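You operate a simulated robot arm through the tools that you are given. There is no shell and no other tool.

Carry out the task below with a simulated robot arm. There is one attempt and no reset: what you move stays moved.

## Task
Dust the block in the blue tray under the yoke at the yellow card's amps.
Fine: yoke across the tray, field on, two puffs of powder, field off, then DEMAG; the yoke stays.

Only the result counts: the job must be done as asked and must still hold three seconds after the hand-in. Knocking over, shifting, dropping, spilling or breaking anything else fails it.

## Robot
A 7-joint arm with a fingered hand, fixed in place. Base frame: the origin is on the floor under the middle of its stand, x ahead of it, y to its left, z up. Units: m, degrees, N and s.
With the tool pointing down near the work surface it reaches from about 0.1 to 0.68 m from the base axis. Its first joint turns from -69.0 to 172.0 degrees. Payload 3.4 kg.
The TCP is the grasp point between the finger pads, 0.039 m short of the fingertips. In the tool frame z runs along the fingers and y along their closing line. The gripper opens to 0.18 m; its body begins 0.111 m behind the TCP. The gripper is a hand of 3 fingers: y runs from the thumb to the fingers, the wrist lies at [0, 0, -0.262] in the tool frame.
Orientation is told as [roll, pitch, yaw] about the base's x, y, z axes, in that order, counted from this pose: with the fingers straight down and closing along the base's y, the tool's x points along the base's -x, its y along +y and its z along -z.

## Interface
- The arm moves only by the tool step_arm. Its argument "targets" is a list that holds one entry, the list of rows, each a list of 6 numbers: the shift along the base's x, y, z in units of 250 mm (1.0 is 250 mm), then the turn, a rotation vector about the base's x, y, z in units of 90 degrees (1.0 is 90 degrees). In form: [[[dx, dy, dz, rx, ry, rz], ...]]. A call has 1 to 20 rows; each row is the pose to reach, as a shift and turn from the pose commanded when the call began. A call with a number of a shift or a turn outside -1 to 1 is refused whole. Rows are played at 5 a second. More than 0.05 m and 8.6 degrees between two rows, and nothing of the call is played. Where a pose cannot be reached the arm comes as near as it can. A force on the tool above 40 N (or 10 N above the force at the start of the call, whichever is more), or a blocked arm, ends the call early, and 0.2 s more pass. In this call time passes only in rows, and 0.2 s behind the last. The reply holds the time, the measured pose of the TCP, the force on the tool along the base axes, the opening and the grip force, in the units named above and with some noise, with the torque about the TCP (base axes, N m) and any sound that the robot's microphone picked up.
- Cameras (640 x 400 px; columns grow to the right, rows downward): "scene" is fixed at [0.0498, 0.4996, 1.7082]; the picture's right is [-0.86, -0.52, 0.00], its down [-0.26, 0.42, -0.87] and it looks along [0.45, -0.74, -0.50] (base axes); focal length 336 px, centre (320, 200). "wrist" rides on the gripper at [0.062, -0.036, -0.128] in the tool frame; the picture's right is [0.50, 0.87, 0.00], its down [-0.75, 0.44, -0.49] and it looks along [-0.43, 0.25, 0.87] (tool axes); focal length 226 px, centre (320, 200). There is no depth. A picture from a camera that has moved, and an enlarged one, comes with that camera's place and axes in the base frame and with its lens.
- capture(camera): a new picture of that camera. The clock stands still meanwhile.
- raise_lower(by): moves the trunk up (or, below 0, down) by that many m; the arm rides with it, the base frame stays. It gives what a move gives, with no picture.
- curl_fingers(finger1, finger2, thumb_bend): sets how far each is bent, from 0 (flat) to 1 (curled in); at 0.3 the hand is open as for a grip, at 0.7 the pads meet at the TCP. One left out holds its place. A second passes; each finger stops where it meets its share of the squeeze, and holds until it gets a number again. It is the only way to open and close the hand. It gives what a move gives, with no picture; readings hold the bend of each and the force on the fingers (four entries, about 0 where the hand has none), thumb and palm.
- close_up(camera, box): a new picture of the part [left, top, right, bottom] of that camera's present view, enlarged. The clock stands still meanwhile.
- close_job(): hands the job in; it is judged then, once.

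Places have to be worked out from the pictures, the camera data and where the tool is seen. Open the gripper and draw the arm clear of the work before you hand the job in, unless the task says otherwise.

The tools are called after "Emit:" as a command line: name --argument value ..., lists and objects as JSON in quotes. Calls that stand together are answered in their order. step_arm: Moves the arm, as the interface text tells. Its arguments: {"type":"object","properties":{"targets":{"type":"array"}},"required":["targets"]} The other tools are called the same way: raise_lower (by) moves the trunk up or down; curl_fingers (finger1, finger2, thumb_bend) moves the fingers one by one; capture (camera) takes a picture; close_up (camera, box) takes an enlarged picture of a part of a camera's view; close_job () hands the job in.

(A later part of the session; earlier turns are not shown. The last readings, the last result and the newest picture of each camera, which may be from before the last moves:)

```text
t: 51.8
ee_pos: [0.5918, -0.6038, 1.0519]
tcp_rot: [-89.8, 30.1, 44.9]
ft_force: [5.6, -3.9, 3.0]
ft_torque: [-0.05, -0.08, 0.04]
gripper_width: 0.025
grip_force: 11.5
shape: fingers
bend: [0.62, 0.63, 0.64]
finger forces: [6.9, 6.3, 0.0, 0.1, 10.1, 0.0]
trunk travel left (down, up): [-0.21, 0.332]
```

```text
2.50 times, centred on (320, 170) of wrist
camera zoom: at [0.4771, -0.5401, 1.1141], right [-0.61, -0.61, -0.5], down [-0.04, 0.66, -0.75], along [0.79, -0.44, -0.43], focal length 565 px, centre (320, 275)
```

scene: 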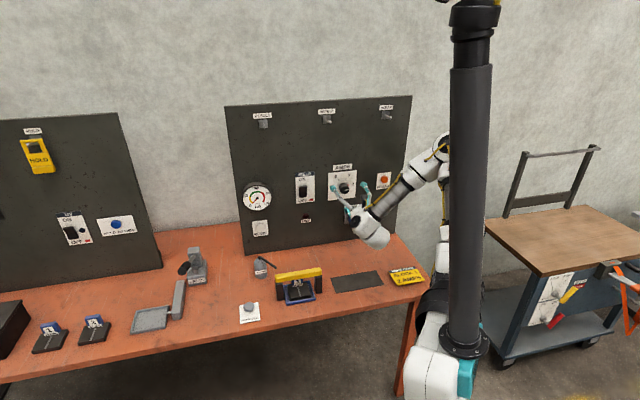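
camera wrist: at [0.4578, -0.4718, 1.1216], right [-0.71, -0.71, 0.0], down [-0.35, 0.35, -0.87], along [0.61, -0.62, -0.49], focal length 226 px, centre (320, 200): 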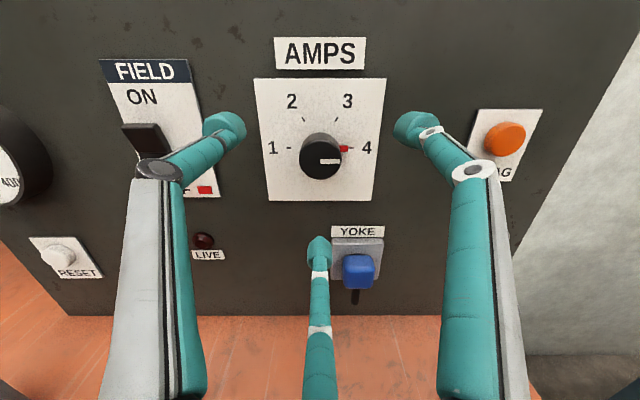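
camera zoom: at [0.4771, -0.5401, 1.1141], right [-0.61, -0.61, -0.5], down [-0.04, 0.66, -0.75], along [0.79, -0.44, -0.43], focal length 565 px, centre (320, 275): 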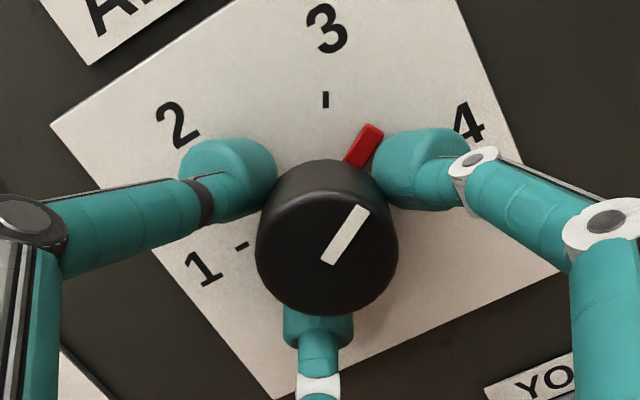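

The knob turns with the hand: after 30° the pointer is midway between 4 and 3. I continue another 90° to reach 2.

Emit:
step_arm --targets '[[[0, 0, 0, -0.0589, 0.0589, 0], [0, 0, 0, -0.1179, 0.1179, 0], [0, 0, 0, -0.1768, 0.1768, 0], [0, 0, 0, -0.2357, 0.2357, 0], [0, 0, 0, -0.2946, 0.2946, 0], [0, 0, 0, -0.3536, 0.3536, 0], [0, 0, 0, -0.4125, 0.4125, 0], [0, 0, 0, -0.4714, 0.4714, 0], [0, 0, 0, -0.5303, 0.5303, 0], [0, 0, 0, -0.5893, 0.5893, 0], [0, 0, 0, -0.6482, 0.6482, 0], [0, 0, 0, -0.7071, 0.7071, 0]]]'

Emit:
close_up --camera "wrist" --box '[230, 90, 410, 250]'

Emit:
close_up --camera "scene" --box '[310, 150, 400, 230]'

```text
t: 54.4
ee_pos: [0.5911, -0.6063, 1.0509]
tcp_rot: [89.8, 60.1, -135.2]
ft_force: [6.8, -1.4, -2.6]
ft_torque: [0.13, 0.07, 0.17]
gripper_width: 0.0245
grip_force: 11.8
shape: fingers
bend: [0.62, 0.63, 0.63]
finger forces: [6.4, 6.3, 0.0, 0.0, 10.7, 0.0]
trunk travel left (down, up): [-0.21, 0.332]
```

```text
2.50 times, centred on (320, 170) of wrist
camera zoom: at [0.5464, -0.4713, 1.0861], right [-0.35, -0.35, 0.87], down [-0.88, -0.18, -0.43], along [0.31, -0.92, -0.25], focal length 565 px, centre (320, 275)
```

zoom: 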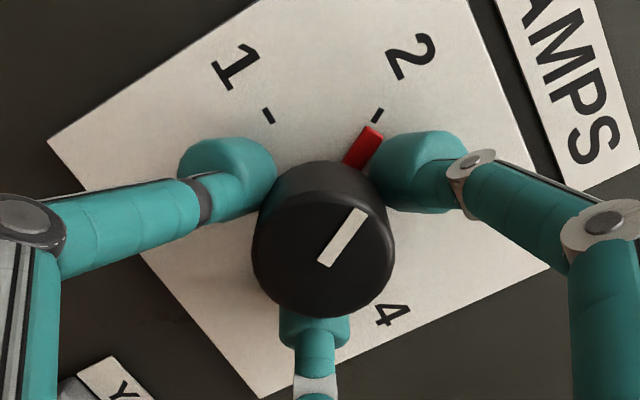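

```text
5.00 times, centred on (355, 190) of scene
camera zoom: at [0.0498, 0.4996, 1.7082], right [-0.86, -0.52, 0.0], down [-0.26, 0.42, -0.87], along [0.45, -0.74, -0.5], focal length 1681 px, centre (145, 250)
```

zoom: 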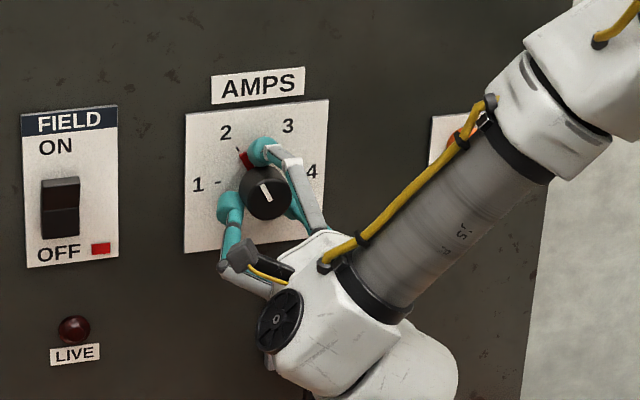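

The pointer lines up with the 2 tick. I open the fingers and back off along the normal.

Emit:
curl_fingers --finger1 0.42 --finger2 0.42 --thumb_bend 0.42

Emit:
step_arm --targets '[[[-0.08, 0.08, 0, 0, 0, 0], [-0.18, 0.18, 0, 0, 0, 0], [-0.24, 0.24, 0, 0, 0, 0]]]'

Emit:
close_up --camera "wrist" --box '[230, 60, 410, 220]'

Emit:
close_up --camera "scene" --box '[310, 150, 400, 230]'

```text
t: 55.4
ee_pos: [0.5923, -0.6061, 1.051]
tcp_rot: [89.9, 60.3, -135.1]
ft_force: [-0.9, -0.7, -0.9]
ft_torque: [-0.02, 0.01, 0.0]
gripper_width: 0.1043
grip_force: 0.2
shape: fingers
bend: [0.42, 0.42, 0.42]
finger forces: [0.0, 0.0, 0.1, 0.0, 0.0, 0.1]
trunk travel left (down, up): [-0.21, 0.332]
```

```text
t: 56.2
ee_pos: [0.5307, -0.5437, 1.0516]
tcp_rot: [90.0, 60.2, -135.1]
ft_force: [1.0, 0.7, 0.5]
ft_torque: [0.0, 0.0, -0.01]
gripper_width: 0.1042
grip_force: 0.1
shape: fingers
bend: [0.42, 0.42, 0.42]
finger forces: [0.0, 0.1, 0.0, 0.1, 0.0, 0.0]
trunk travel left (down, up): [-0.21, 0.332]
```

```text
2.50 times, centred on (320, 140) of wrist
camera zoom: at [0.4847, -0.4092, 1.0892], right [-0.36, -0.36, 0.86], down [-0.88, -0.18, -0.44], along [0.31, -0.92, -0.25], focal length 565 px, centre (320, 350)
```

zoom: 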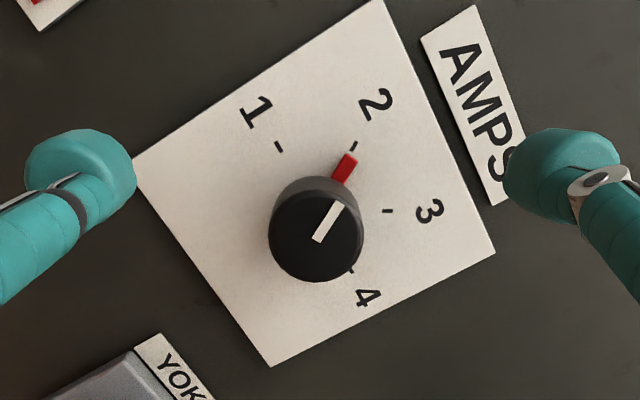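

```text
5.00 times, centred on (355, 190) of scene
camera zoom: at [0.0498, 0.4996, 1.7082], right [-0.86, -0.52, 0.0], down [-0.26, 0.42, -0.87], along [0.45, -0.74, -0.5], focal length 1681 px, centre (145, 250)
```

zoom: 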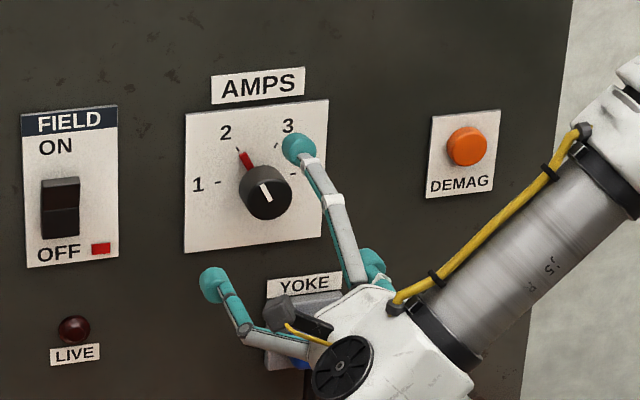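

The dial is at 2 and the panel is otherwise unchanged. Now FIELD: I close the fingers into a poker, roll back to the upright view, and move in front of the switch.

Emit:
curl_fingers --finger1 0.7 --finger2 0.7 --thumb_bend 0.7

Emit:
step_arm --targets '[[[0.059, 0.059, 0.005, 0.0589, -0.0589, 0], [0.118, 0.118, 0.01, 0.1179, -0.1179, 0], [0.177, 0.177, 0.015, 0.1768, -0.1768, 0], [0.236, 0.236, 0.02, 0.2357, -0.2357, 0], [0.295, 0.295, 0.025, 0.2946, -0.2946, 0], [0.354, 0.354, 0.03, 0.3536, -0.3536, 0], [0.413, 0.413, 0.035, 0.4125, -0.4125, 0], [0.4724, 0.4724, 0.04, 0.4714, -0.4714, 0]]]'

Emit:
capture --camera "wrist"

Emit:
close_up --camera "wrist" --box '[240, 60, 400, 200]'

Emit:
capture --camera "scene"

```text
t: 57.2
ee_pos: [0.5301, -0.543, 1.0531]
tcp_rot: [89.9, 60.1, -135.1]
ft_force: [0.4, 0.0, 0.8]
ft_torque: [-0.02, 0.03, -0.01]
gripper_width: 0.0
grip_force: 0.0
shape: fingers
bend: [0.7, 0.7, 0.7]
finger forces: [0.0, 0.0, 0.0, 0.1, 0.1, 0.1]
trunk travel left (down, up): [-0.21, 0.332]
```

```text
t: 59.0
ee_pos: [0.651, -0.4268, 1.0608]
tcp_rot: [-89.8, 59.8, 45.0]
ft_force: [-0.3, 0.7, 0.3]
ft_torque: [-0.03, 0.01, 0.01]
gripper_width: 0.0
grip_force: 0.1
shape: fingers
bend: [0.7, 0.7, 0.7]
finger forces: [0.1, 0.0, 0.0, 0.0, 0.0, 0.0]
trunk travel left (down, up): [-0.21, 0.332]
```

```text
taken
camera wrist: at [0.5609, -0.3372, 1.1333], right [-0.71, -0.71, 0.0], down [-0.35, 0.35, -0.87], along [0.62, -0.61, -0.49], focal length 226 px, centre (320, 200)
```

wrist: 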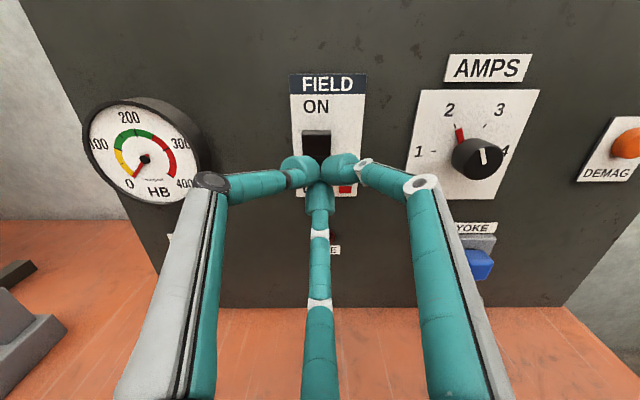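

```text
2.86 times, centred on (320, 130) of wrist
camera zoom: at [0.5609, -0.3372, 1.1333], right [-0.71, -0.71, 0.0], down [-0.35, 0.35, -0.87], along [0.62, -0.61, -0.49], focal length 646 px, centre (320, 400)
```

zoom: 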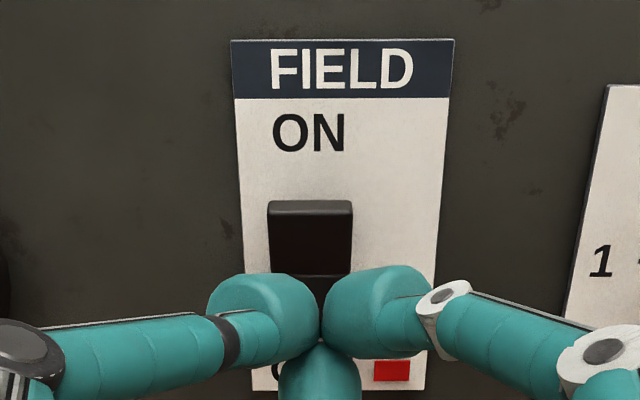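

```text
taken
```

scene: 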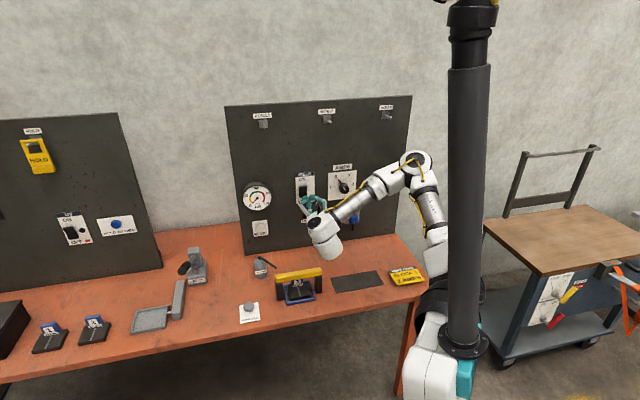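

The rocker's upper (ON) half is at u≈0.162, z≈1.066. The lowest of the three clustered tips sits about 14 mm below the tool axis, so I aim the axis at z≈1.080 and advance to just short of contact.

Emit:
step_arm --targets '[[[0.0113, 0.0113, 0.036, 0, 0, 0], [0.0113, 0.0113, 0.074, 0, 0, 0], [0.0713, -0.0487, 0.074, 0, 0, 0], [0.1313, -0.1087, 0.074, 0, 0, 0]]]'

Emit:
close_up --camera "wrist" --box '[240, 60, 400, 220]'

Emit:
close_up --camera "scene" --box '[270, 150, 360, 240]'

```text
t: 60.0
ee_pos: [0.6842, -0.454, 1.0781]
tcp_rot: [-89.7, 59.9, 45.3]
ft_force: [-0.6, 0.1, -0.3]
ft_torque: [0.01, -0.01, 0.01]
gripper_width: 0.0
grip_force: 0.0
shape: fingers
bend: [0.7, 0.7, 0.7]
finger forces: [0.0, 0.0, 0.0, 0.0, 0.0, 0.1]
trunk travel left (down, up): [-0.21, 0.332]
```

```text
2.50 times, centred on (320, 140) of wrist
camera zoom: at [0.5936, -0.3649, 1.1506], right [-0.71, -0.71, 0.0], down [-0.35, 0.35, -0.87], along [0.61, -0.61, -0.49], focal length 565 px, centre (320, 350)
```

zoom: 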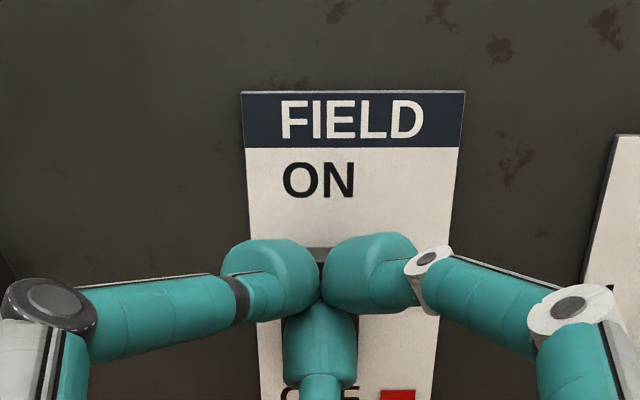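

```text
4.44 times, centred on (315, 195) of scene
camera zoom: at [0.0498, 0.4996, 1.7082], right [-0.86, -0.52, 0.0], down [-0.26, 0.42, -0.87], along [0.45, -0.74, -0.5], focal length 1494 px, centre (342, 222)
```

zoom: 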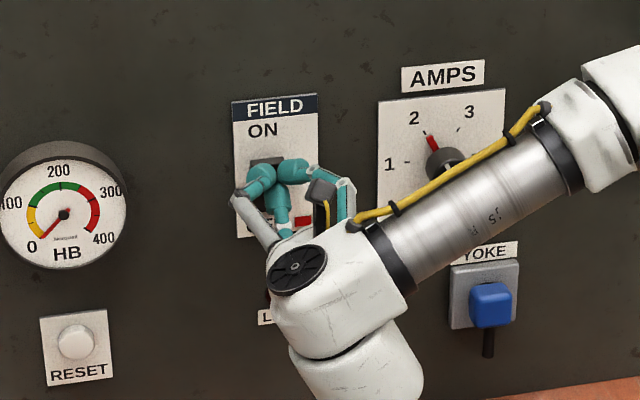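

The bottom tip is aligned with the ON half. I advance slowly, watching force.

Emit:
step_arm --targets '[[[0.0113, -0.0113, 0, 0, 0, 0], [0.0226, -0.0226, 0, 0, 0, 0], [0.0339, -0.0339, 0, 0, 0, 0], [0.0453, -0.0453, 0, 0, 0, 0]]]'

```text
t: 61.0
ee_pos: [0.6934, -0.466, 1.0789]
tcp_rot: [-89.6, 59.7, 45.1]
ft_force: [0.5, -0.6, -0.2]
ft_torque: [0.02, -0.01, 0.01]
gripper_width: 0.0
grip_force: 0.0
shape: fingers
bend: [0.7, 0.7, 0.7]
finger forces: [0.1, 0.0, 0.0, 0.0, 0.0, 0.1]
trunk travel left (down, up): [-0.21, 0.332]
```

No contact yet (TCP n≈0.82). I continue in small steps.

Emit:
step_arm --targets '[[[0.0085, -0.0085, 0, 0, 0, 0], [0.017, -0.017, 0, 0, 0, 0], [0.0255, -0.0255, 0, 0, 0, 0], [0.034, -0.034, 0, 0, 0, 0]]]'

Emit:
close_up --camera "scene" --box '[270, 150, 360, 240]'

```text
t: 62.0
ee_pos: [0.7036, -0.4737, 1.0782]
tcp_rot: [-89.8, 59.7, 45.1]
ft_force: [1.0, 1.4, 0.1]
ft_torque: [-0.02, -0.02, 0.01]
gripper_width: 0.0
grip_force: 0.0
shape: fingers
bend: [0.7, 0.7, 0.7]
finger forces: [0.1, 0.1, 0.0, 0.1, 0.0, 0.0]
trunk travel left (down, up): [-0.21, 0.332]
```

```text
4.44 times, centred on (315, 195) of scene
camera zoom: at [0.0498, 0.4996, 1.7082], right [-0.86, -0.52, 0.0], down [-0.26, 0.42, -0.87], along [0.45, -0.74, -0.5], focal length 1494 px, centre (342, 222)
```

zoom: 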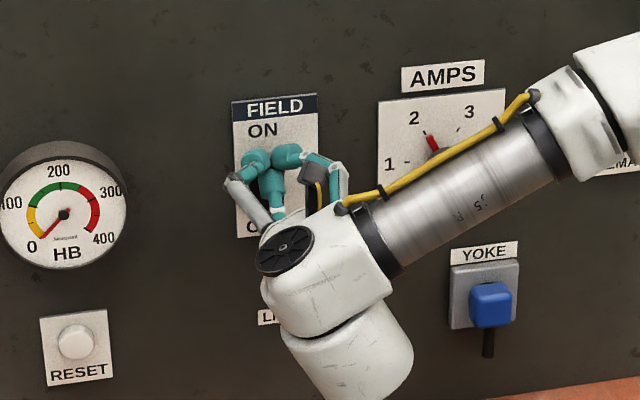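

Still free at TCP n≈0.832. I continue.

Emit:
step_arm --targets '[[[0.0057, -0.0057, 0, 0, 0, 0], [0.0113, -0.0113, 0, 0, 0, 0], [0.017, -0.017, 0, 0, 0, 0], [0.0226, -0.0226, 0, 0, 0, 0]]]'

```text
t: 63.0
ee_pos: [0.7083, -0.48, 1.0793]
tcp_rot: [-89.8, 59.8, 45.0]
ft_force: [0.3, 1.0, -0.6]
ft_torque: [-0.01, -0.01, 0.04]
gripper_width: 0.0
grip_force: 0.0
shape: fingers
bend: [0.7, 0.7, 0.7]
finger forces: [0.0, 0.0, 0.0, 0.0, 0.0, 0.0]
trunk travel left (down, up): [-0.21, 0.332]
```

Emit:
close_up --camera "wrist" --box '[240, 60, 400, 220]'

Emit:
step_arm --targets '[[[0.0057, -0.0057, 0, 0, 0, 0], [0.0113, -0.0113, 0, 0, 0, 0], [0.017, -0.017, 0, 0, 0, 0]]]'

```text
2.50 times, centred on (320, 140) of wrist
camera zoom: at [0.6183, -0.3909, 1.1524], right [-0.71, -0.71, 0.0], down [-0.35, 0.35, -0.87], along [0.61, -0.62, -0.49], focal length 565 px, centre (320, 350)
```

zoom: 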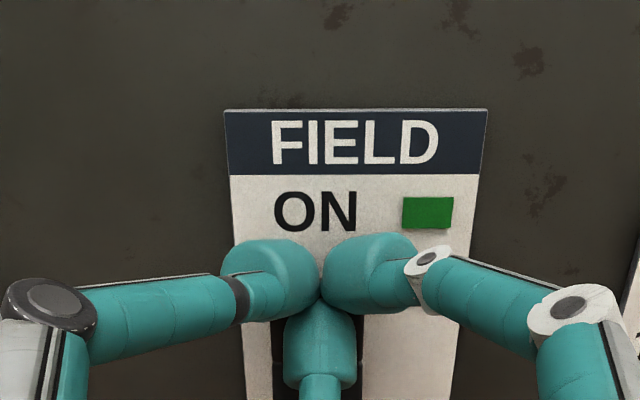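

```text
t: 63.8
ee_pos: [0.712, -0.4815, 1.0798]
tcp_rot: [-89.9, 59.9, 45.2]
ft_force: [-4.2, 4.4, -2.4]
ft_torque: [0.04, 0.07, -0.04]
gripper_width: 0.0
grip_force: 3.6
shape: fingers
bend: [0.7, 0.71, 0.7]
finger forces: [0.0, 7.6, 0.0, 0.0, 0.0, 0.0]
trunk travel left (down, up): [-0.21, 0.332]
```

The green ON flag shows, so the field switched on with a light touch. I back off and confirm with the LIVE lamp.

Emit:
step_arm --targets '[[[-0.06, 0.06, 0, 0, 0, 0], [-0.16, 0.16, 0, 0, 0, 0], [-0.28, 0.28, 0, 0, 0, 0]]]'

Emit:
capture --camera "wrist"

Emit:
close_up --camera "scene" --box '[270, 150, 400, 300]'

```text
t: 64.6
ee_pos: [0.6425, -0.4086, 1.0799]
tcp_rot: [-90.1, 59.8, 44.8]
ft_force: [0.5, 0.8, -0.8]
ft_torque: [-0.02, -0.02, -0.02]
gripper_width: 0.0
grip_force: 0.0
shape: fingers
bend: [0.7, 0.7, 0.7]
finger forces: [0.0, 0.0, 0.0, 0.0, 0.1, 0.0]
trunk travel left (down, up): [-0.21, 0.332]
```

```text
taken
camera wrist: at [0.5529, -0.3197, 1.1531], right [-0.71, -0.71, 0.0], down [-0.35, 0.35, -0.87], along [0.62, -0.62, -0.49], focal length 226 px, centre (320, 200)
```

wrist: 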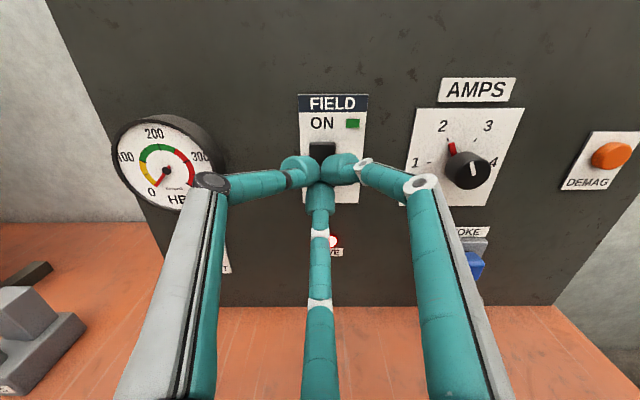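

```text
2.67 times, centred on (335, 225) of scene
camera zoom: at [0.0498, 0.4996, 1.7082], right [-0.86, -0.52, 0.0], down [-0.26, 0.42, -0.87], along [0.45, -0.74, -0.5], focal length 896 px, centre (280, 133)
```

zoom: 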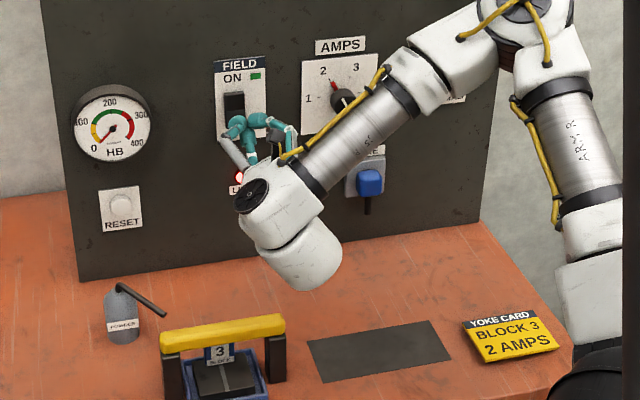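

LIVE is lit, the flag is green and AMPS is at 2. Next comes the POWDER button at about (0.715,-0.104, top z≈0.765). I tilt the hand 45° downward and carry it across high above the bench.

Emit:
step_arm --targets '[[[0.0283, 0.0707, 0, 0.0442, 0.0442, 0], [0.0566, 0.1414, 0, 0.0884, 0.0884, 0], [0.0849, 0.2121, 0, 0.1326, 0.1326, 0], [0.1132, 0.2828, 0, 0.1768, 0.1768, 0], [0.1415, 0.3535, 0, 0.221, 0.221, 0], [0.1698, 0.4242, 0, 0.2652, 0.2652, 0], [0.1981, 0.4949, 0, 0.3094, 0.3094, 0], [0.2264, 0.5656, 0, 0.3536, 0.3536, 0]]]'

Emit:
step_arm --targets '[[[0.0055, 0.1139, -0.02, 0, 0, 0], [0.011, 0.2277, -0.06, 0, 0, 0], [0.0164, 0.3416, -0.12, 0, 0, 0], [0.0219, 0.4555, -0.2, 0, 0, 0], [0.0274, 0.5693, -0.3, 0, 0, 0], [0.0328, 0.6832, -0.4, 0, 0, 0]]]'

Emit:
capture --camera "wrist"

Emit:
capture --camera "scene"

```text
t: 66.4
ee_pos: [0.7009, -0.2728, 1.0785]
tcp_rot: [-26.4, 37.5, 95.7]
ft_force: [-0.2, -0.4, 0.1]
ft_torque: [0.0, -0.04, -0.04]
gripper_width: 0.0
grip_force: 0.0
shape: fingers
bend: [0.7, 0.7, 0.7]
finger forces: [0.0, 0.0, 0.1, 0.0, 0.0, 0.0]
trunk travel left (down, up): [-0.21, 0.332]
```

```text
t: 67.8
ee_pos: [0.6939, -0.1996, 1.0362]
tcp_rot: [-26.8, 37.6, 95.5]
ft_force: [-0.3, -0.2, 0.9]
ft_torque: [0.02, -0.01, -0.01]
gripper_width: 0.0001
grip_force: 0.0
shape: fingers
bend: [0.7, 0.7, 0.7]
finger forces: [0.0, 0.0, 0.1, 0.1, 0.1, 0.0]
out of reach, approached as far as the arm can: row 3, 4, 5, 6
trunk travel left (down, up): [-0.21, 0.332]
```

```text
taken
camera wrist: at [0.6663, -0.1726, 1.1781], right [-0.71, -0.71, 0.0], down [-0.68, 0.68, -0.27], along [0.19, -0.19, -0.96], focal length 226 px, centre (320, 200)
```

wrist: 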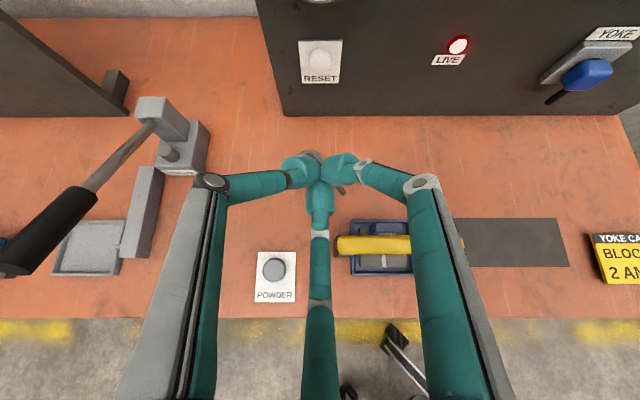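

```text
taken
```

scene: 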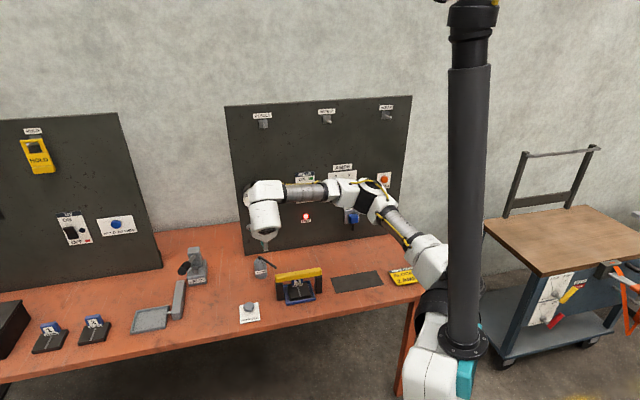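

This tilt direction runs into a wrist limit here. I turn the hand about the vertical by +36°, so that it points radially outward, then re-check.

Emit:
step_arm --targets '[[[0, 0, 0, 0, 0, 0.0667], [0, 0, 0, 0, 0, 0.1333], [0, 0, 0, 0, 0, 0.2], [0, 0, 0, 0, 0, 0.2667], [0, 0, 0, 0, 0, 0.3333], [0, 0, 0, 0, 0, 0.4]]]'

```text
t: 69.2
ee_pos: [0.6946, -0.2055, 1.0337]
tcp_rot: [-26.6, 37.6, 131.6]
ft_force: [-0.3, -0.6, -0.5]
ft_torque: [-0.03, -0.05, 0.03]
gripper_width: 0.0
grip_force: 0.1
shape: fingers
bend: [0.7, 0.7, 0.7]
finger forces: [0.0, 0.0, 0.1, 0.0, 0.0, 0.0]
trunk travel left (down, up): [-0.21, 0.332]
```

That orientation is reached. I move over the powder button at safe height, then lower to z≈0.90 and look.

Emit:
step_arm --targets '[[[0.012, 0.137, 0, 0, 0, 0], [0.024, 0.275, 0, 0, 0, 0], [0.036, 0.412, 0, 0, 0, 0], [0.036, 0.412, -0.18, 0, 0, 0], [0.036, 0.412, -0.36, 0, 0, 0], [0.036, 0.412, -0.536, 0, 0, 0]]]'

Emit:
capture --camera "wrist"

Emit:
capture --camera "scene"

```text
t: 70.6
ee_pos: [0.704, -0.0989, 0.8994]
tcp_rot: [-26.6, 37.7, 131.6]
ft_force: [-0.3, -0.5, 0.8]
ft_torque: [0.0, 0.0, 0.0]
gripper_width: 0.0
grip_force: 0.0
shape: fingers
bend: [0.7, 0.7, 0.7]
finger forces: [0.0, 0.0, 0.0, 0.0, 0.0, 0.0]
trunk travel left (down, up): [-0.21, 0.332]
```

```text
taken
camera wrist: at [0.6654, -0.093, 1.0407], right [-0.16, -0.99, 0.0], down [-0.95, 0.15, -0.27], along [0.26, -0.04, -0.96], focal length 226 px, centre (320, 200)
```

wrist: 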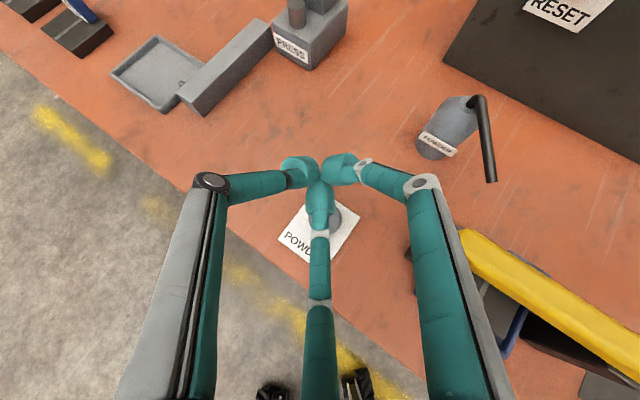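

```text
taken
```

scene: 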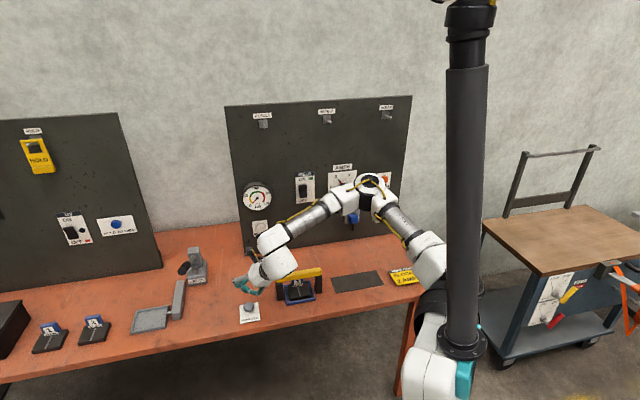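

I zoom in on the button from the wrist and the scene cameras.

Emit:
close_up --camera "wrist" --box '[260, 140, 400, 280]'

Emit:
close_up --camera "scene" --box '[215, 240, 305, 335]'

```text
2.86 times, centred on (330, 210) of wrist
camera zoom: at [0.6654, -0.093, 1.0407], right [-0.16, -0.99, 0.0], down [-0.95, 0.15, -0.27], along [0.26, -0.04, -0.96], focal length 646 px, centre (291, 171)
```

zoom: 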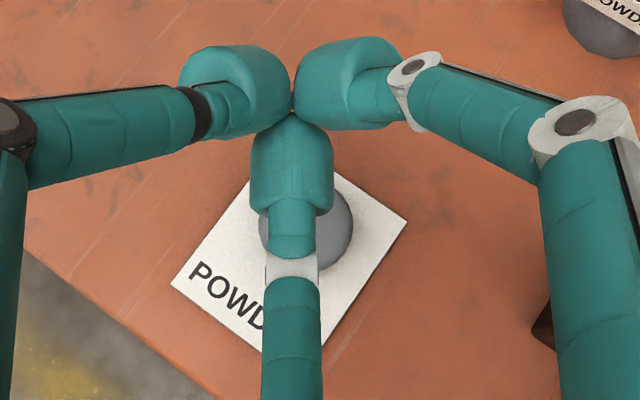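

```text
4.21 times, centred on (260, 288) of scene
camera zoom: at [0.0498, 0.4996, 1.7082], right [-0.86, -0.52, 0.0], down [-0.26, 0.42, -0.87], along [0.45, -0.74, -0.5], focal length 1416 px, centre (573, -168)
```

zoom: 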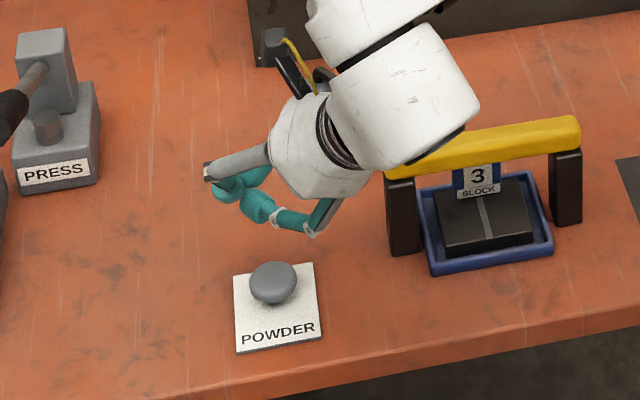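

The button is at about (0.7147,-0.107). I steepen the pitch by 15° so the lowest fingertip leads, shift to put it over the button, and lower 60 mm.

Emit:
step_arm --targets '[[[0.0143, -0.0146, 0, 0.013, 0.0823, 0], [0.0286, -0.0292, 0, 0.0261, 0.1646, 0], [0.0286, -0.0292, -0.12, 0.0261, 0.1646, 0], [0.0286, -0.0292, -0.24, 0.0261, 0.1646, 0]]]'

Emit:
close_up --camera "wrist" --box '[240, 100, 400, 260]'

Emit:
close_up --camera "scene" --box '[215, 250, 305, 335]'

```text
t: 71.6
ee_pos: [0.709, -0.1134, 0.8404]
tcp_rot: [-16.1, 25.5, 137.1]
ft_force: [-0.6, 0.1, 1.2]
ft_torque: [0.0, 0.0, -0.02]
gripper_width: 0.0
grip_force: 0.0
shape: fingers
bend: [0.7, 0.7, 0.7]
finger forces: [0.0, 0.0, 0.0, 0.1, 0.1, 0.0]
out of reach, approached as far as the arm can: row 4
trunk travel left (down, up): [-0.21, 0.332]
```

```text
2.50 times, centred on (320, 180) of wrist
camera zoom: at [0.7085, -0.1142, 0.9881], right [-0.16, -0.99, 0.0], down [-0.99, 0.16, -0.01], along [0.01, 0.0, -1.0], focal length 565 px, centre (320, 250)
```

zoom: 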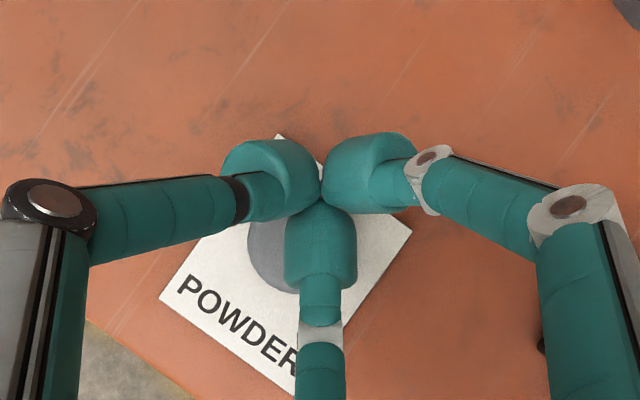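

```text
4.71 times, centred on (260, 292) of scene
camera zoom: at [0.0498, 0.4996, 1.7082], right [-0.86, -0.52, 0.0], down [-0.26, 0.42, -0.87], along [0.45, -0.74, -0.5], focal length 1582 px, centre (602, -235)
```

zoom: 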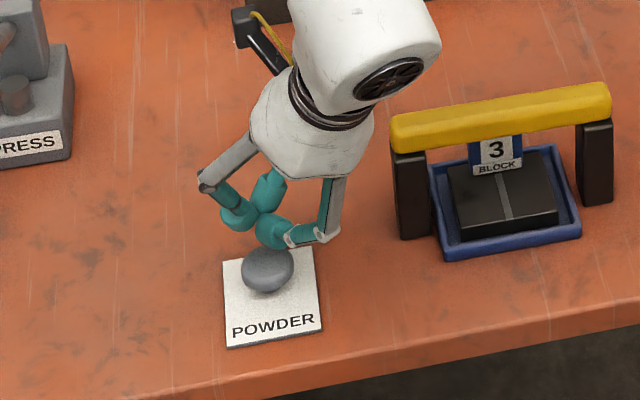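

The arm is at its limit here, so I raise the hand 0.12 m and lower the trunk by the same amount, to gain reach.

Emit:
step_arm --targets '[[[0, 0.01, 0.16, 0, 0, 0], [0.003, 0.02, 0.32, 0, 0, 0], [0.006, 0.032, 0.48, 0, 0, 0]]]'

Emit:
raise_lower --by -0.12

Emit:
capture --camera "wrist"

Emit:
capture --camera "scene"

```text
t: 72.4
ee_pos: [0.7094, -0.1038, 0.9625]
tcp_rot: [-16.1, 25.5, 137.2]
ft_force: [-0.2, 0.4, 0.4]
ft_torque: [0.0, 0.03, 0.03]
gripper_width: 0.0
grip_force: 0.0
shape: fingers
bend: [0.7, 0.7, 0.7]
finger forces: [0.0, 0.1, 0.0, 0.1, 0.1, 0.0]
trunk travel left (down, up): [-0.21, 0.332]
```

```text
t: 73.9
ee_pos: [0.7088, -0.1054, 0.8432]
tcp_rot: [-16.2, 25.7, 137.2]
ft_force: [-1.4, -0.2, 0.9]
ft_torque: [0.01, 0.0, -0.01]
gripper_width: 0.0001
grip_force: 0.1
shape: fingers
bend: [0.7, 0.7, 0.7]
finger forces: [0.0, 0.0, 0.1, 0.0, 0.1, 0.1]
trunk travel left (down, up): [-0.09, 0.452]
```

```text
taken
camera wrist: at [0.7074, -0.1063, 0.9898], right [-0.16, -0.99, 0.0], down [-0.99, 0.16, -0.01], along [0.01, 0.0, -1.0], focal length 226 px, centre (320, 200)
```

wrist: 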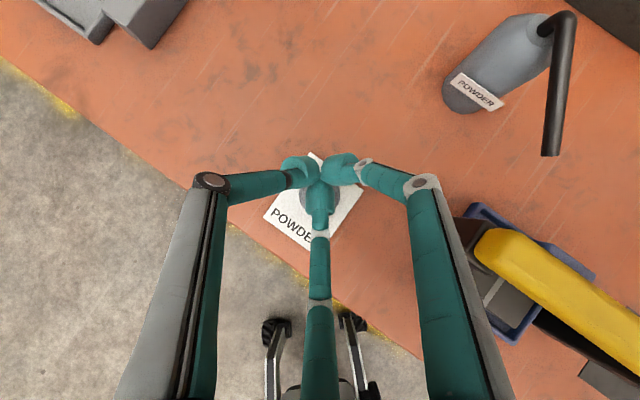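

```text
taken
```

scene: 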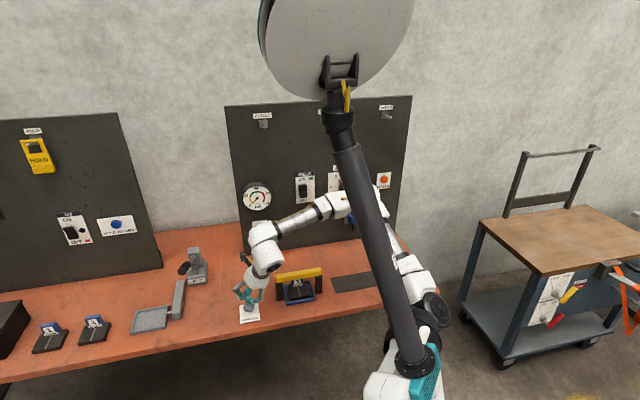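

Emit:
close_up --camera "wrist" --box '[250, 130, 390, 260]'

Emit:
close_up --camera "scene" --box '[215, 250, 305, 335]'

```text
3.08 times, centred on (320, 195) of wrist
camera zoom: at [0.7074, -0.1063, 0.9898], right [-0.16, -0.99, 0.0], down [-0.99, 0.16, -0.01], along [0.01, 0.0, -1.0], focal length 696 px, centre (320, 215)
```

zoom: 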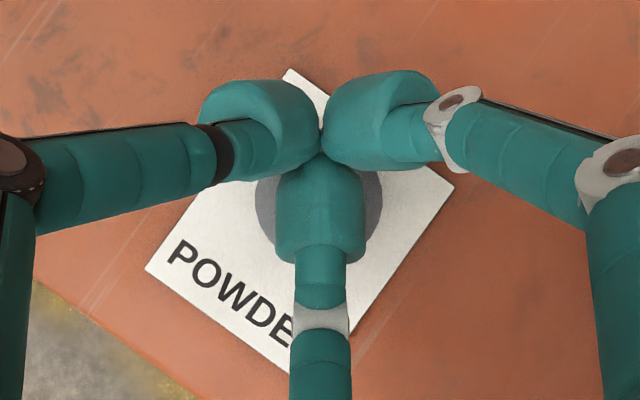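

```text
4.71 times, centred on (260, 292) of scene
camera zoom: at [0.0498, 0.4996, 1.7082], right [-0.86, -0.52, 0.0], down [-0.26, 0.42, -0.87], along [0.45, -0.74, -0.5], focal length 1582 px, centre (602, -235)
```

zoom: 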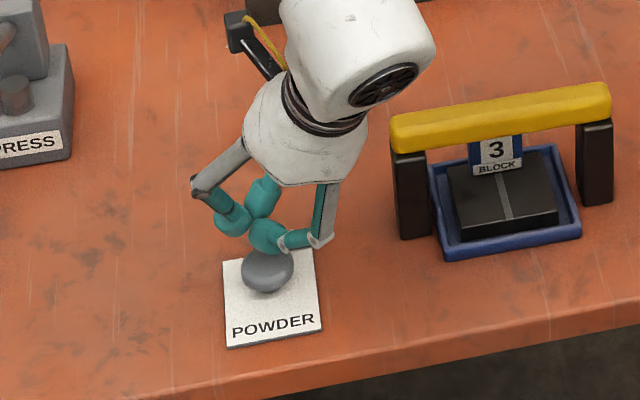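

The fingertip is right over the button. I press down in small steps.

Emit:
step_arm --targets '[[[0, 0, -0.02, 0, 0, 0], [0, 0, -0.04, 0, 0, 0], [0, 0, -0.06, 0, 0, 0], [0, 0, -0.08, 0, 0, 0]]]'

```text
t: 74.9
ee_pos: [0.7105, -0.1054, 0.8221]
tcp_rot: [-16.1, 25.4, 137.2]
ft_force: [-0.2, -0.1, 0.3]
ft_torque: [0.0, 0.01, -0.01]
gripper_width: 0.0002
grip_force: 0.0
shape: fingers
bend: [0.7, 0.7, 0.7]
finger forces: [0.0, 0.1, 0.0, 0.1, 0.0, 0.0]
trunk travel left (down, up): [-0.09, 0.452]
```

Emit:
close_up --camera "scene" --box '[225, 260, 285, 325]'

Emit:
step_arm --targets '[[[0, 0, -0.012, 0, 0, 0], [0, 0, -0.024, 0, 0, 0]]]'

```text
6.15 times, centred on (255, 292) of scene
camera zoom: at [0.0498, 0.4996, 1.7082], right [-0.86, -0.52, 0.0], down [-0.26, 0.42, -0.87], along [0.45, -0.74, -0.5], focal length 2069 px, centre (720, -369)
```

zoom: 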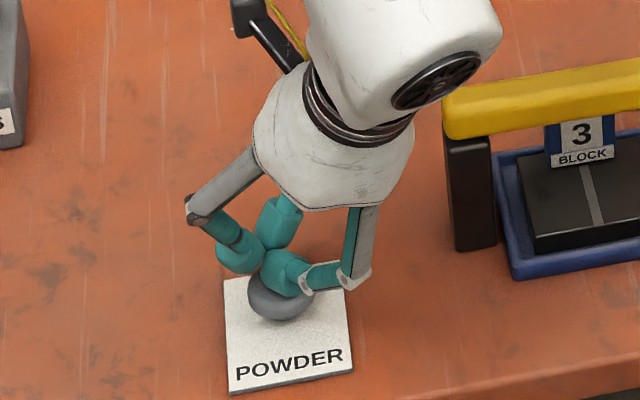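

```text
t: 75.5
ee_pos: [0.7103, -0.107, 0.8157]
tcp_rot: [-16.1, 25.6, 137.1]
ft_force: [-0.8, -0.7, 0.2]
ft_torque: [-0.01, 0.03, 0.0]
gripper_width: 0.0002
grip_force: 0.2
shape: fingers
bend: [0.7, 0.7, 0.7]
finger forces: [0.0, 0.8, 0.0, 0.0, 0.1, 0.0]
trunk travel left (down, up): [-0.09, 0.452]
```

Contact is beginning (finger 0.8 N). I push on in 2 mm steps, watching for the puff.

Emit:
step_arm --targets '[[[0, 0, -0.008, 0, 0, 0], [0, 0, -0.016, 0, 0, 0]]]'

Emit:
close_up --camera "scene" --box '[225, 240, 335, 325]'

```text
t: 76.1
ee_pos: [0.7084, -0.1055, 0.8114]
tcp_rot: [-16.2, 25.5, 137.1]
ft_force: [-0.2, 0.3, 2.3]
ft_torque: [0.02, 0.01, 0.03]
gripper_width: 0.0
grip_force: 1.6
shape: fingers
bend: [0.7, 0.7, 0.7]
finger forces: [0.1, 2.8, 0.0, 0.0, 0.0, 0.0]
trunk travel left (down, up): [-0.09, 0.452]
heard: click
```

```text
4.71 times, centred on (280, 282) of scene
camera zoom: at [0.0498, 0.4996, 1.7082], right [-0.86, -0.52, 0.0], down [-0.26, 0.42, -0.87], along [0.45, -0.74, -0.5], focal length 1582 px, centre (508, -188)
```

zoom: 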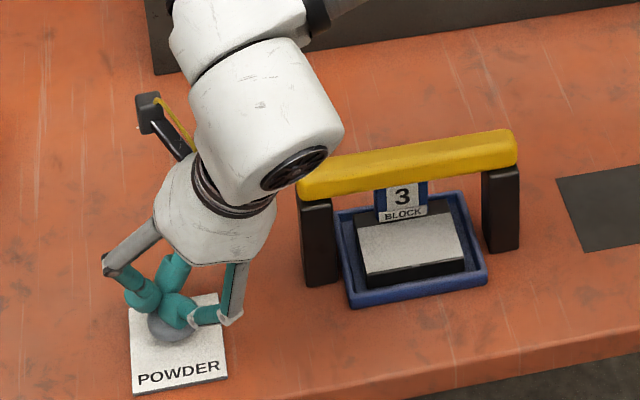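

Click heard, and the block shows its first coat of powder. I release fully with a 15 mm lift, then press once more to the same depth.

Emit:
step_arm --targets '[[[0, 0, 0.02, 0, 0, 0], [0, 0, 0.06, 0, 0, 0], [0, 0, 0.06, 0, 0, 0]]]'

Emit:
close_up --camera "scene" --box '[225, 240, 335, 325]'

```text
t: 76.9
ee_pos: [0.7089, -0.1038, 0.8246]
tcp_rot: [-16.1, 25.4, 137.0]
ft_force: [-0.4, 0.2, -0.9]
ft_torque: [-0.01, 0.02, 0.03]
gripper_width: 0.0
grip_force: 0.0
shape: fingers
bend: [0.7, 0.7, 0.7]
finger forces: [0.1, 0.0, 0.0, 0.1, 0.1, 0.0]
trunk travel left (down, up): [-0.09, 0.452]
```

```text
4.71 times, centred on (280, 282) of scene
camera zoom: at [0.0498, 0.4996, 1.7082], right [-0.86, -0.52, 0.0], down [-0.26, 0.42, -0.87], along [0.45, -0.74, -0.5], focal length 1582 px, centre (508, -188)
```

zoom: 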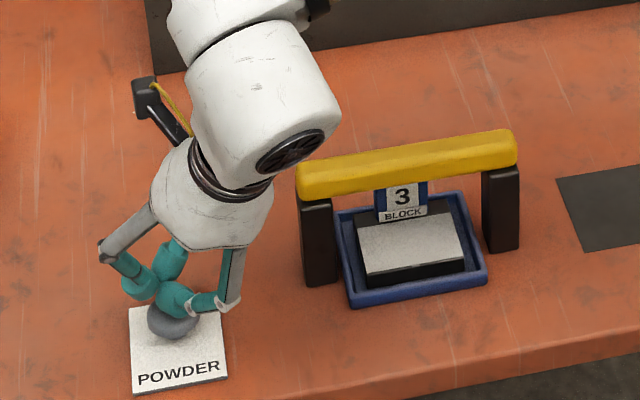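

The button is released with no extra click. Second press now.

Emit:
step_arm --targets '[[[0, 0, -0.03, 0, 0, 0], [0, 0, -0.048, 0, 0, 0], [0, 0, -0.056, 0, 0, 0], [0, 0, -0.062, 0, 0, 0]]]'

Emit:
close_up --camera "scene" --box '[225, 240, 335, 325]'

```text
t: 77.9
ee_pos: [0.7089, -0.107, 0.8115]
tcp_rot: [-16.2, 25.6, 137.1]
ft_force: [0.3, 1.1, 1.4]
ft_torque: [-0.03, -0.03, -0.04]
gripper_width: 0.0
grip_force: 1.2
shape: fingers
bend: [0.7, 0.7, 0.7]
finger forces: [0.0, 3.0, 0.0, 0.0, 0.0, 0.0]
trunk travel left (down, up): [-0.09, 0.452]
heard: click
```

```text
4.71 times, centred on (280, 282) of scene
camera zoom: at [0.0498, 0.4996, 1.7082], right [-0.86, -0.52, 0.0], down [-0.26, 0.42, -0.87], along [0.45, -0.74, -0.5], focal length 1582 px, centre (508, -188)
```

zoom: 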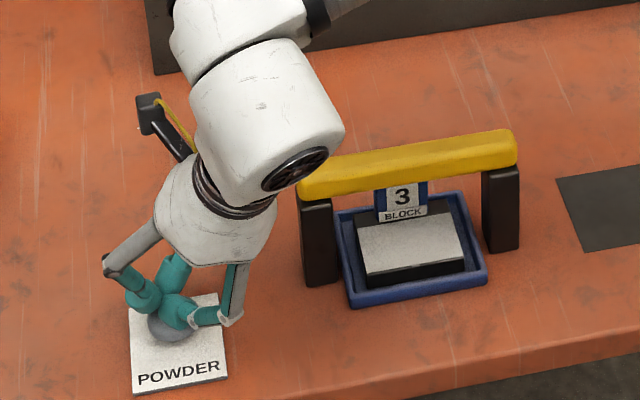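

Second click heard, so that is exactly two puffs. I lift off, raise the trunk back by 0.12 m, and retrace the way to the panel.

Emit:
step_arm --targets '[[[0, 0, 0.08, 0, 0, 0], [0, 0, 0.24, 0, 0, 0], [0, 0, 0.32, 0, 0, 0]]]'

Emit:
raise_lower --by 0.12

Emit:
step_arm --targets '[[[-0.015, -0.1, 0.04, -0.013, -0.0823, 0], [-0.03, -0.2, 0.08, -0.0261, -0.1646, 0], [-0.05, -0.3, 0.12, -0.0261, -0.1646, 0], [-0.066, -0.4, 0.16, -0.0261, -0.1646, 0]]]'

```text
t: 78.7
ee_pos: [0.7103, -0.1066, 0.8922]
tcp_rot: [-16.1, 25.5, 137.0]
ft_force: [0.3, -0.2, 0.3]
ft_torque: [0.04, -0.02, 0.0]
gripper_width: 0.0001
grip_force: 0.1
shape: fingers
bend: [0.7, 0.7, 0.7]
finger forces: [0.0, 0.1, 0.0, 0.1, 0.0, 0.0]
trunk travel left (down, up): [-0.09, 0.452]
```

```text
t: 80.2
ee_pos: [0.7097, -0.1066, 1.0085]
tcp_rot: [-16.0, 25.5, 137.1]
ft_force: [0.3, 0.0, -0.7]
ft_torque: [0.0, 0.02, -0.02]
gripper_width: 0.0
grip_force: 0.0
shape: fingers
bend: [0.7, 0.7, 0.7]
finger forces: [0.0, 0.0, 0.1, 0.1, 0.1, 0.0]
trunk travel left (down, up): [-0.21, 0.332]
```

```text
t: 81.2
ee_pos: [0.691, -0.2063, 1.0499]
tcp_rot: [-26.8, 37.7, 131.5]
ft_force: [0.4, 0.1, 0.0]
ft_torque: [0.01, 0.0, -0.01]
gripper_width: 0.0003
grip_force: 0.1
shape: fingers
bend: [0.7, 0.7, 0.7]
finger forces: [0.0, 0.0, 0.0, 0.0, 0.0, 0.1]
trunk travel left (down, up): [-0.21, 0.332]
```

Now I yaw back 36° while returning to the waypoint near the panel.

Emit:
step_arm --targets '[[[0.0067, -0.05, 0.02, 0, 0, -0.0667], [0.0133, -0.1, 0.04, 0, 0, -0.1333], [0.02, -0.15, 0.06, 0, 0, -0.2], [0.0267, -0.2, 0.08, 0, 0, -0.2667], [0.0333, -0.25, 0.1, 0, 0, -0.3333], [0.04, -0.28, 0.115, 0, 0, -0.4]]]'

Emit:
step_arm --targets '[[[-0.0283, -0.0707, -0.01, -0.0442, -0.0442, 0], [-0.0566, -0.1414, -0.02, -0.0884, -0.0884, 0], [-0.0849, -0.2121, -0.03, -0.1326, -0.1326, 0], [-0.1132, -0.2828, -0.04, -0.1768, -0.1768, 0], [-0.1415, -0.3535, -0.05, -0.221, -0.221, 0], [-0.1698, -0.4242, -0.06, -0.2652, -0.2652, 0], [-0.1981, -0.4949, -0.07, -0.3094, -0.3094, 0], [-0.2264, -0.5656, -0.08, -0.3536, -0.3536, 0]]]'

Emit:
capture --camera "wrist"

Emit:
capture --camera "scene"

```text
t: 82.6
ee_pos: [0.7024, -0.2756, 1.0774]
tcp_rot: [-26.5, 37.5, 95.6]
ft_force: [0.0, 0.2, 0.5]
ft_torque: [-0.02, -0.01, 0.02]
gripper_width: 0.0
grip_force: 0.0
shape: fingers
bend: [0.7, 0.7, 0.7]
finger forces: [0.0, 0.0, 0.0, 0.0, 0.0, 0.0]
trunk travel left (down, up): [-0.21, 0.332]
```

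```text
t: 84.4
ee_pos: [0.6435, -0.4178, 1.0597]
tcp_rot: [-90.0, 59.8, 45.2]
ft_force: [-0.1, 0.1, 0.7]
ft_torque: [0.02, -0.02, 0.03]
gripper_width: 0.0
grip_force: 0.1
shape: fingers
bend: [0.7, 0.7, 0.7]
finger forces: [0.0, 0.0, 0.1, 0.1, 0.1, 0.1]
trunk travel left (down, up): [-0.21, 0.332]
```

```text
taken
camera wrist: at [0.5536, -0.3289, 1.1319], right [-0.71, -0.71, 0.0], down [-0.35, 0.35, -0.87], along [0.62, -0.61, -0.49], focal length 226 px, centre (320, 200)
```

wrist: 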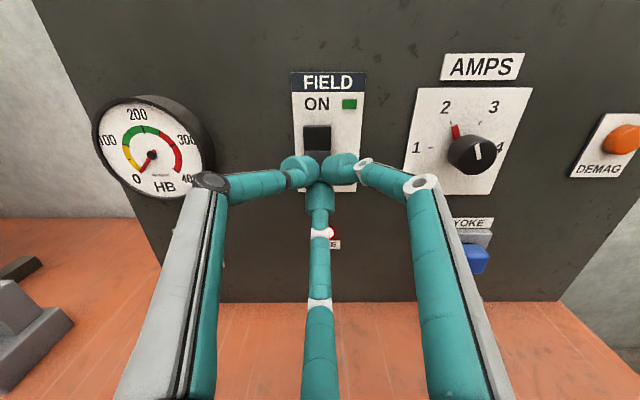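

```text
taken
```

scene: 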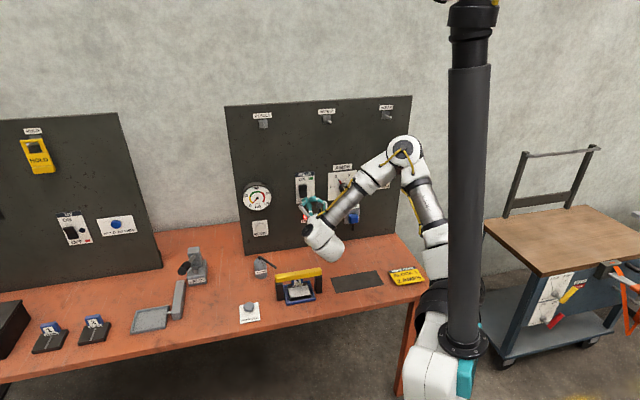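

The panel state is intact (ON, 2 A). To switch OFF I must press the rocker's lower half with the two upper tips, so I set the axis at z≈1.034, u≈0.162 and approach part way.

Emit:
step_arm --targets '[[[0.0085, 0.0085, -0.05, 0, 0, 0], [0.0085, 0.0085, -0.105, 0, 0, 0], [0.0785, -0.0615, -0.105, 0, 0, 0], [0.1385, -0.1215, -0.105, 0, 0, 0]]]'

Emit:
close_up --camera "wrist" --box '[240, 60, 400, 220]'

Emit:
close_up --camera "scene" --box '[270, 150, 360, 240]'

```text
t: 85.4
ee_pos: [0.679, -0.448, 1.0321]
tcp_rot: [-89.8, 59.8, 45.2]
ft_force: [-0.3, -0.3, -0.3]
ft_torque: [0.01, 0.04, -0.01]
gripper_width: 0.0
grip_force: 0.0
shape: fingers
bend: [0.7, 0.7, 0.7]
finger forces: [0.0, 0.1, 0.0, 0.0, 0.0, 0.0]
trunk travel left (down, up): [-0.21, 0.332]
```

```text
2.50 times, centred on (320, 140) of wrist
camera zoom: at [0.5897, -0.3594, 1.1045], right [-0.71, -0.71, 0.0], down [-0.35, 0.35, -0.87], along [0.61, -0.61, -0.49], focal length 565 px, centre (320, 350)
```

zoom: 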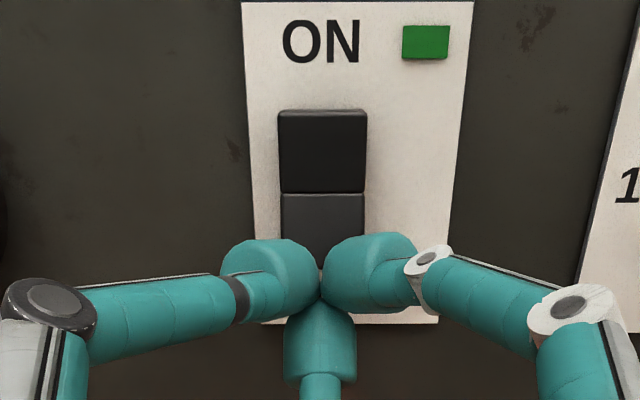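

```text
4.44 times, centred on (315, 195) of scene
camera zoom: at [0.0498, 0.4996, 1.7082], right [-0.86, -0.52, 0.0], down [-0.26, 0.42, -0.87], along [0.45, -0.74, -0.5], focal length 1494 px, centre (342, 222)
```

zoom: 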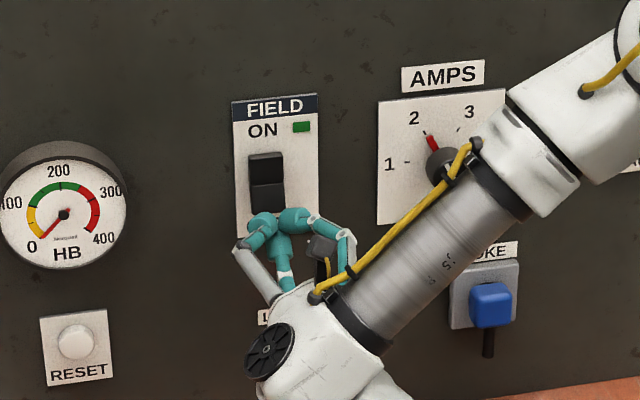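

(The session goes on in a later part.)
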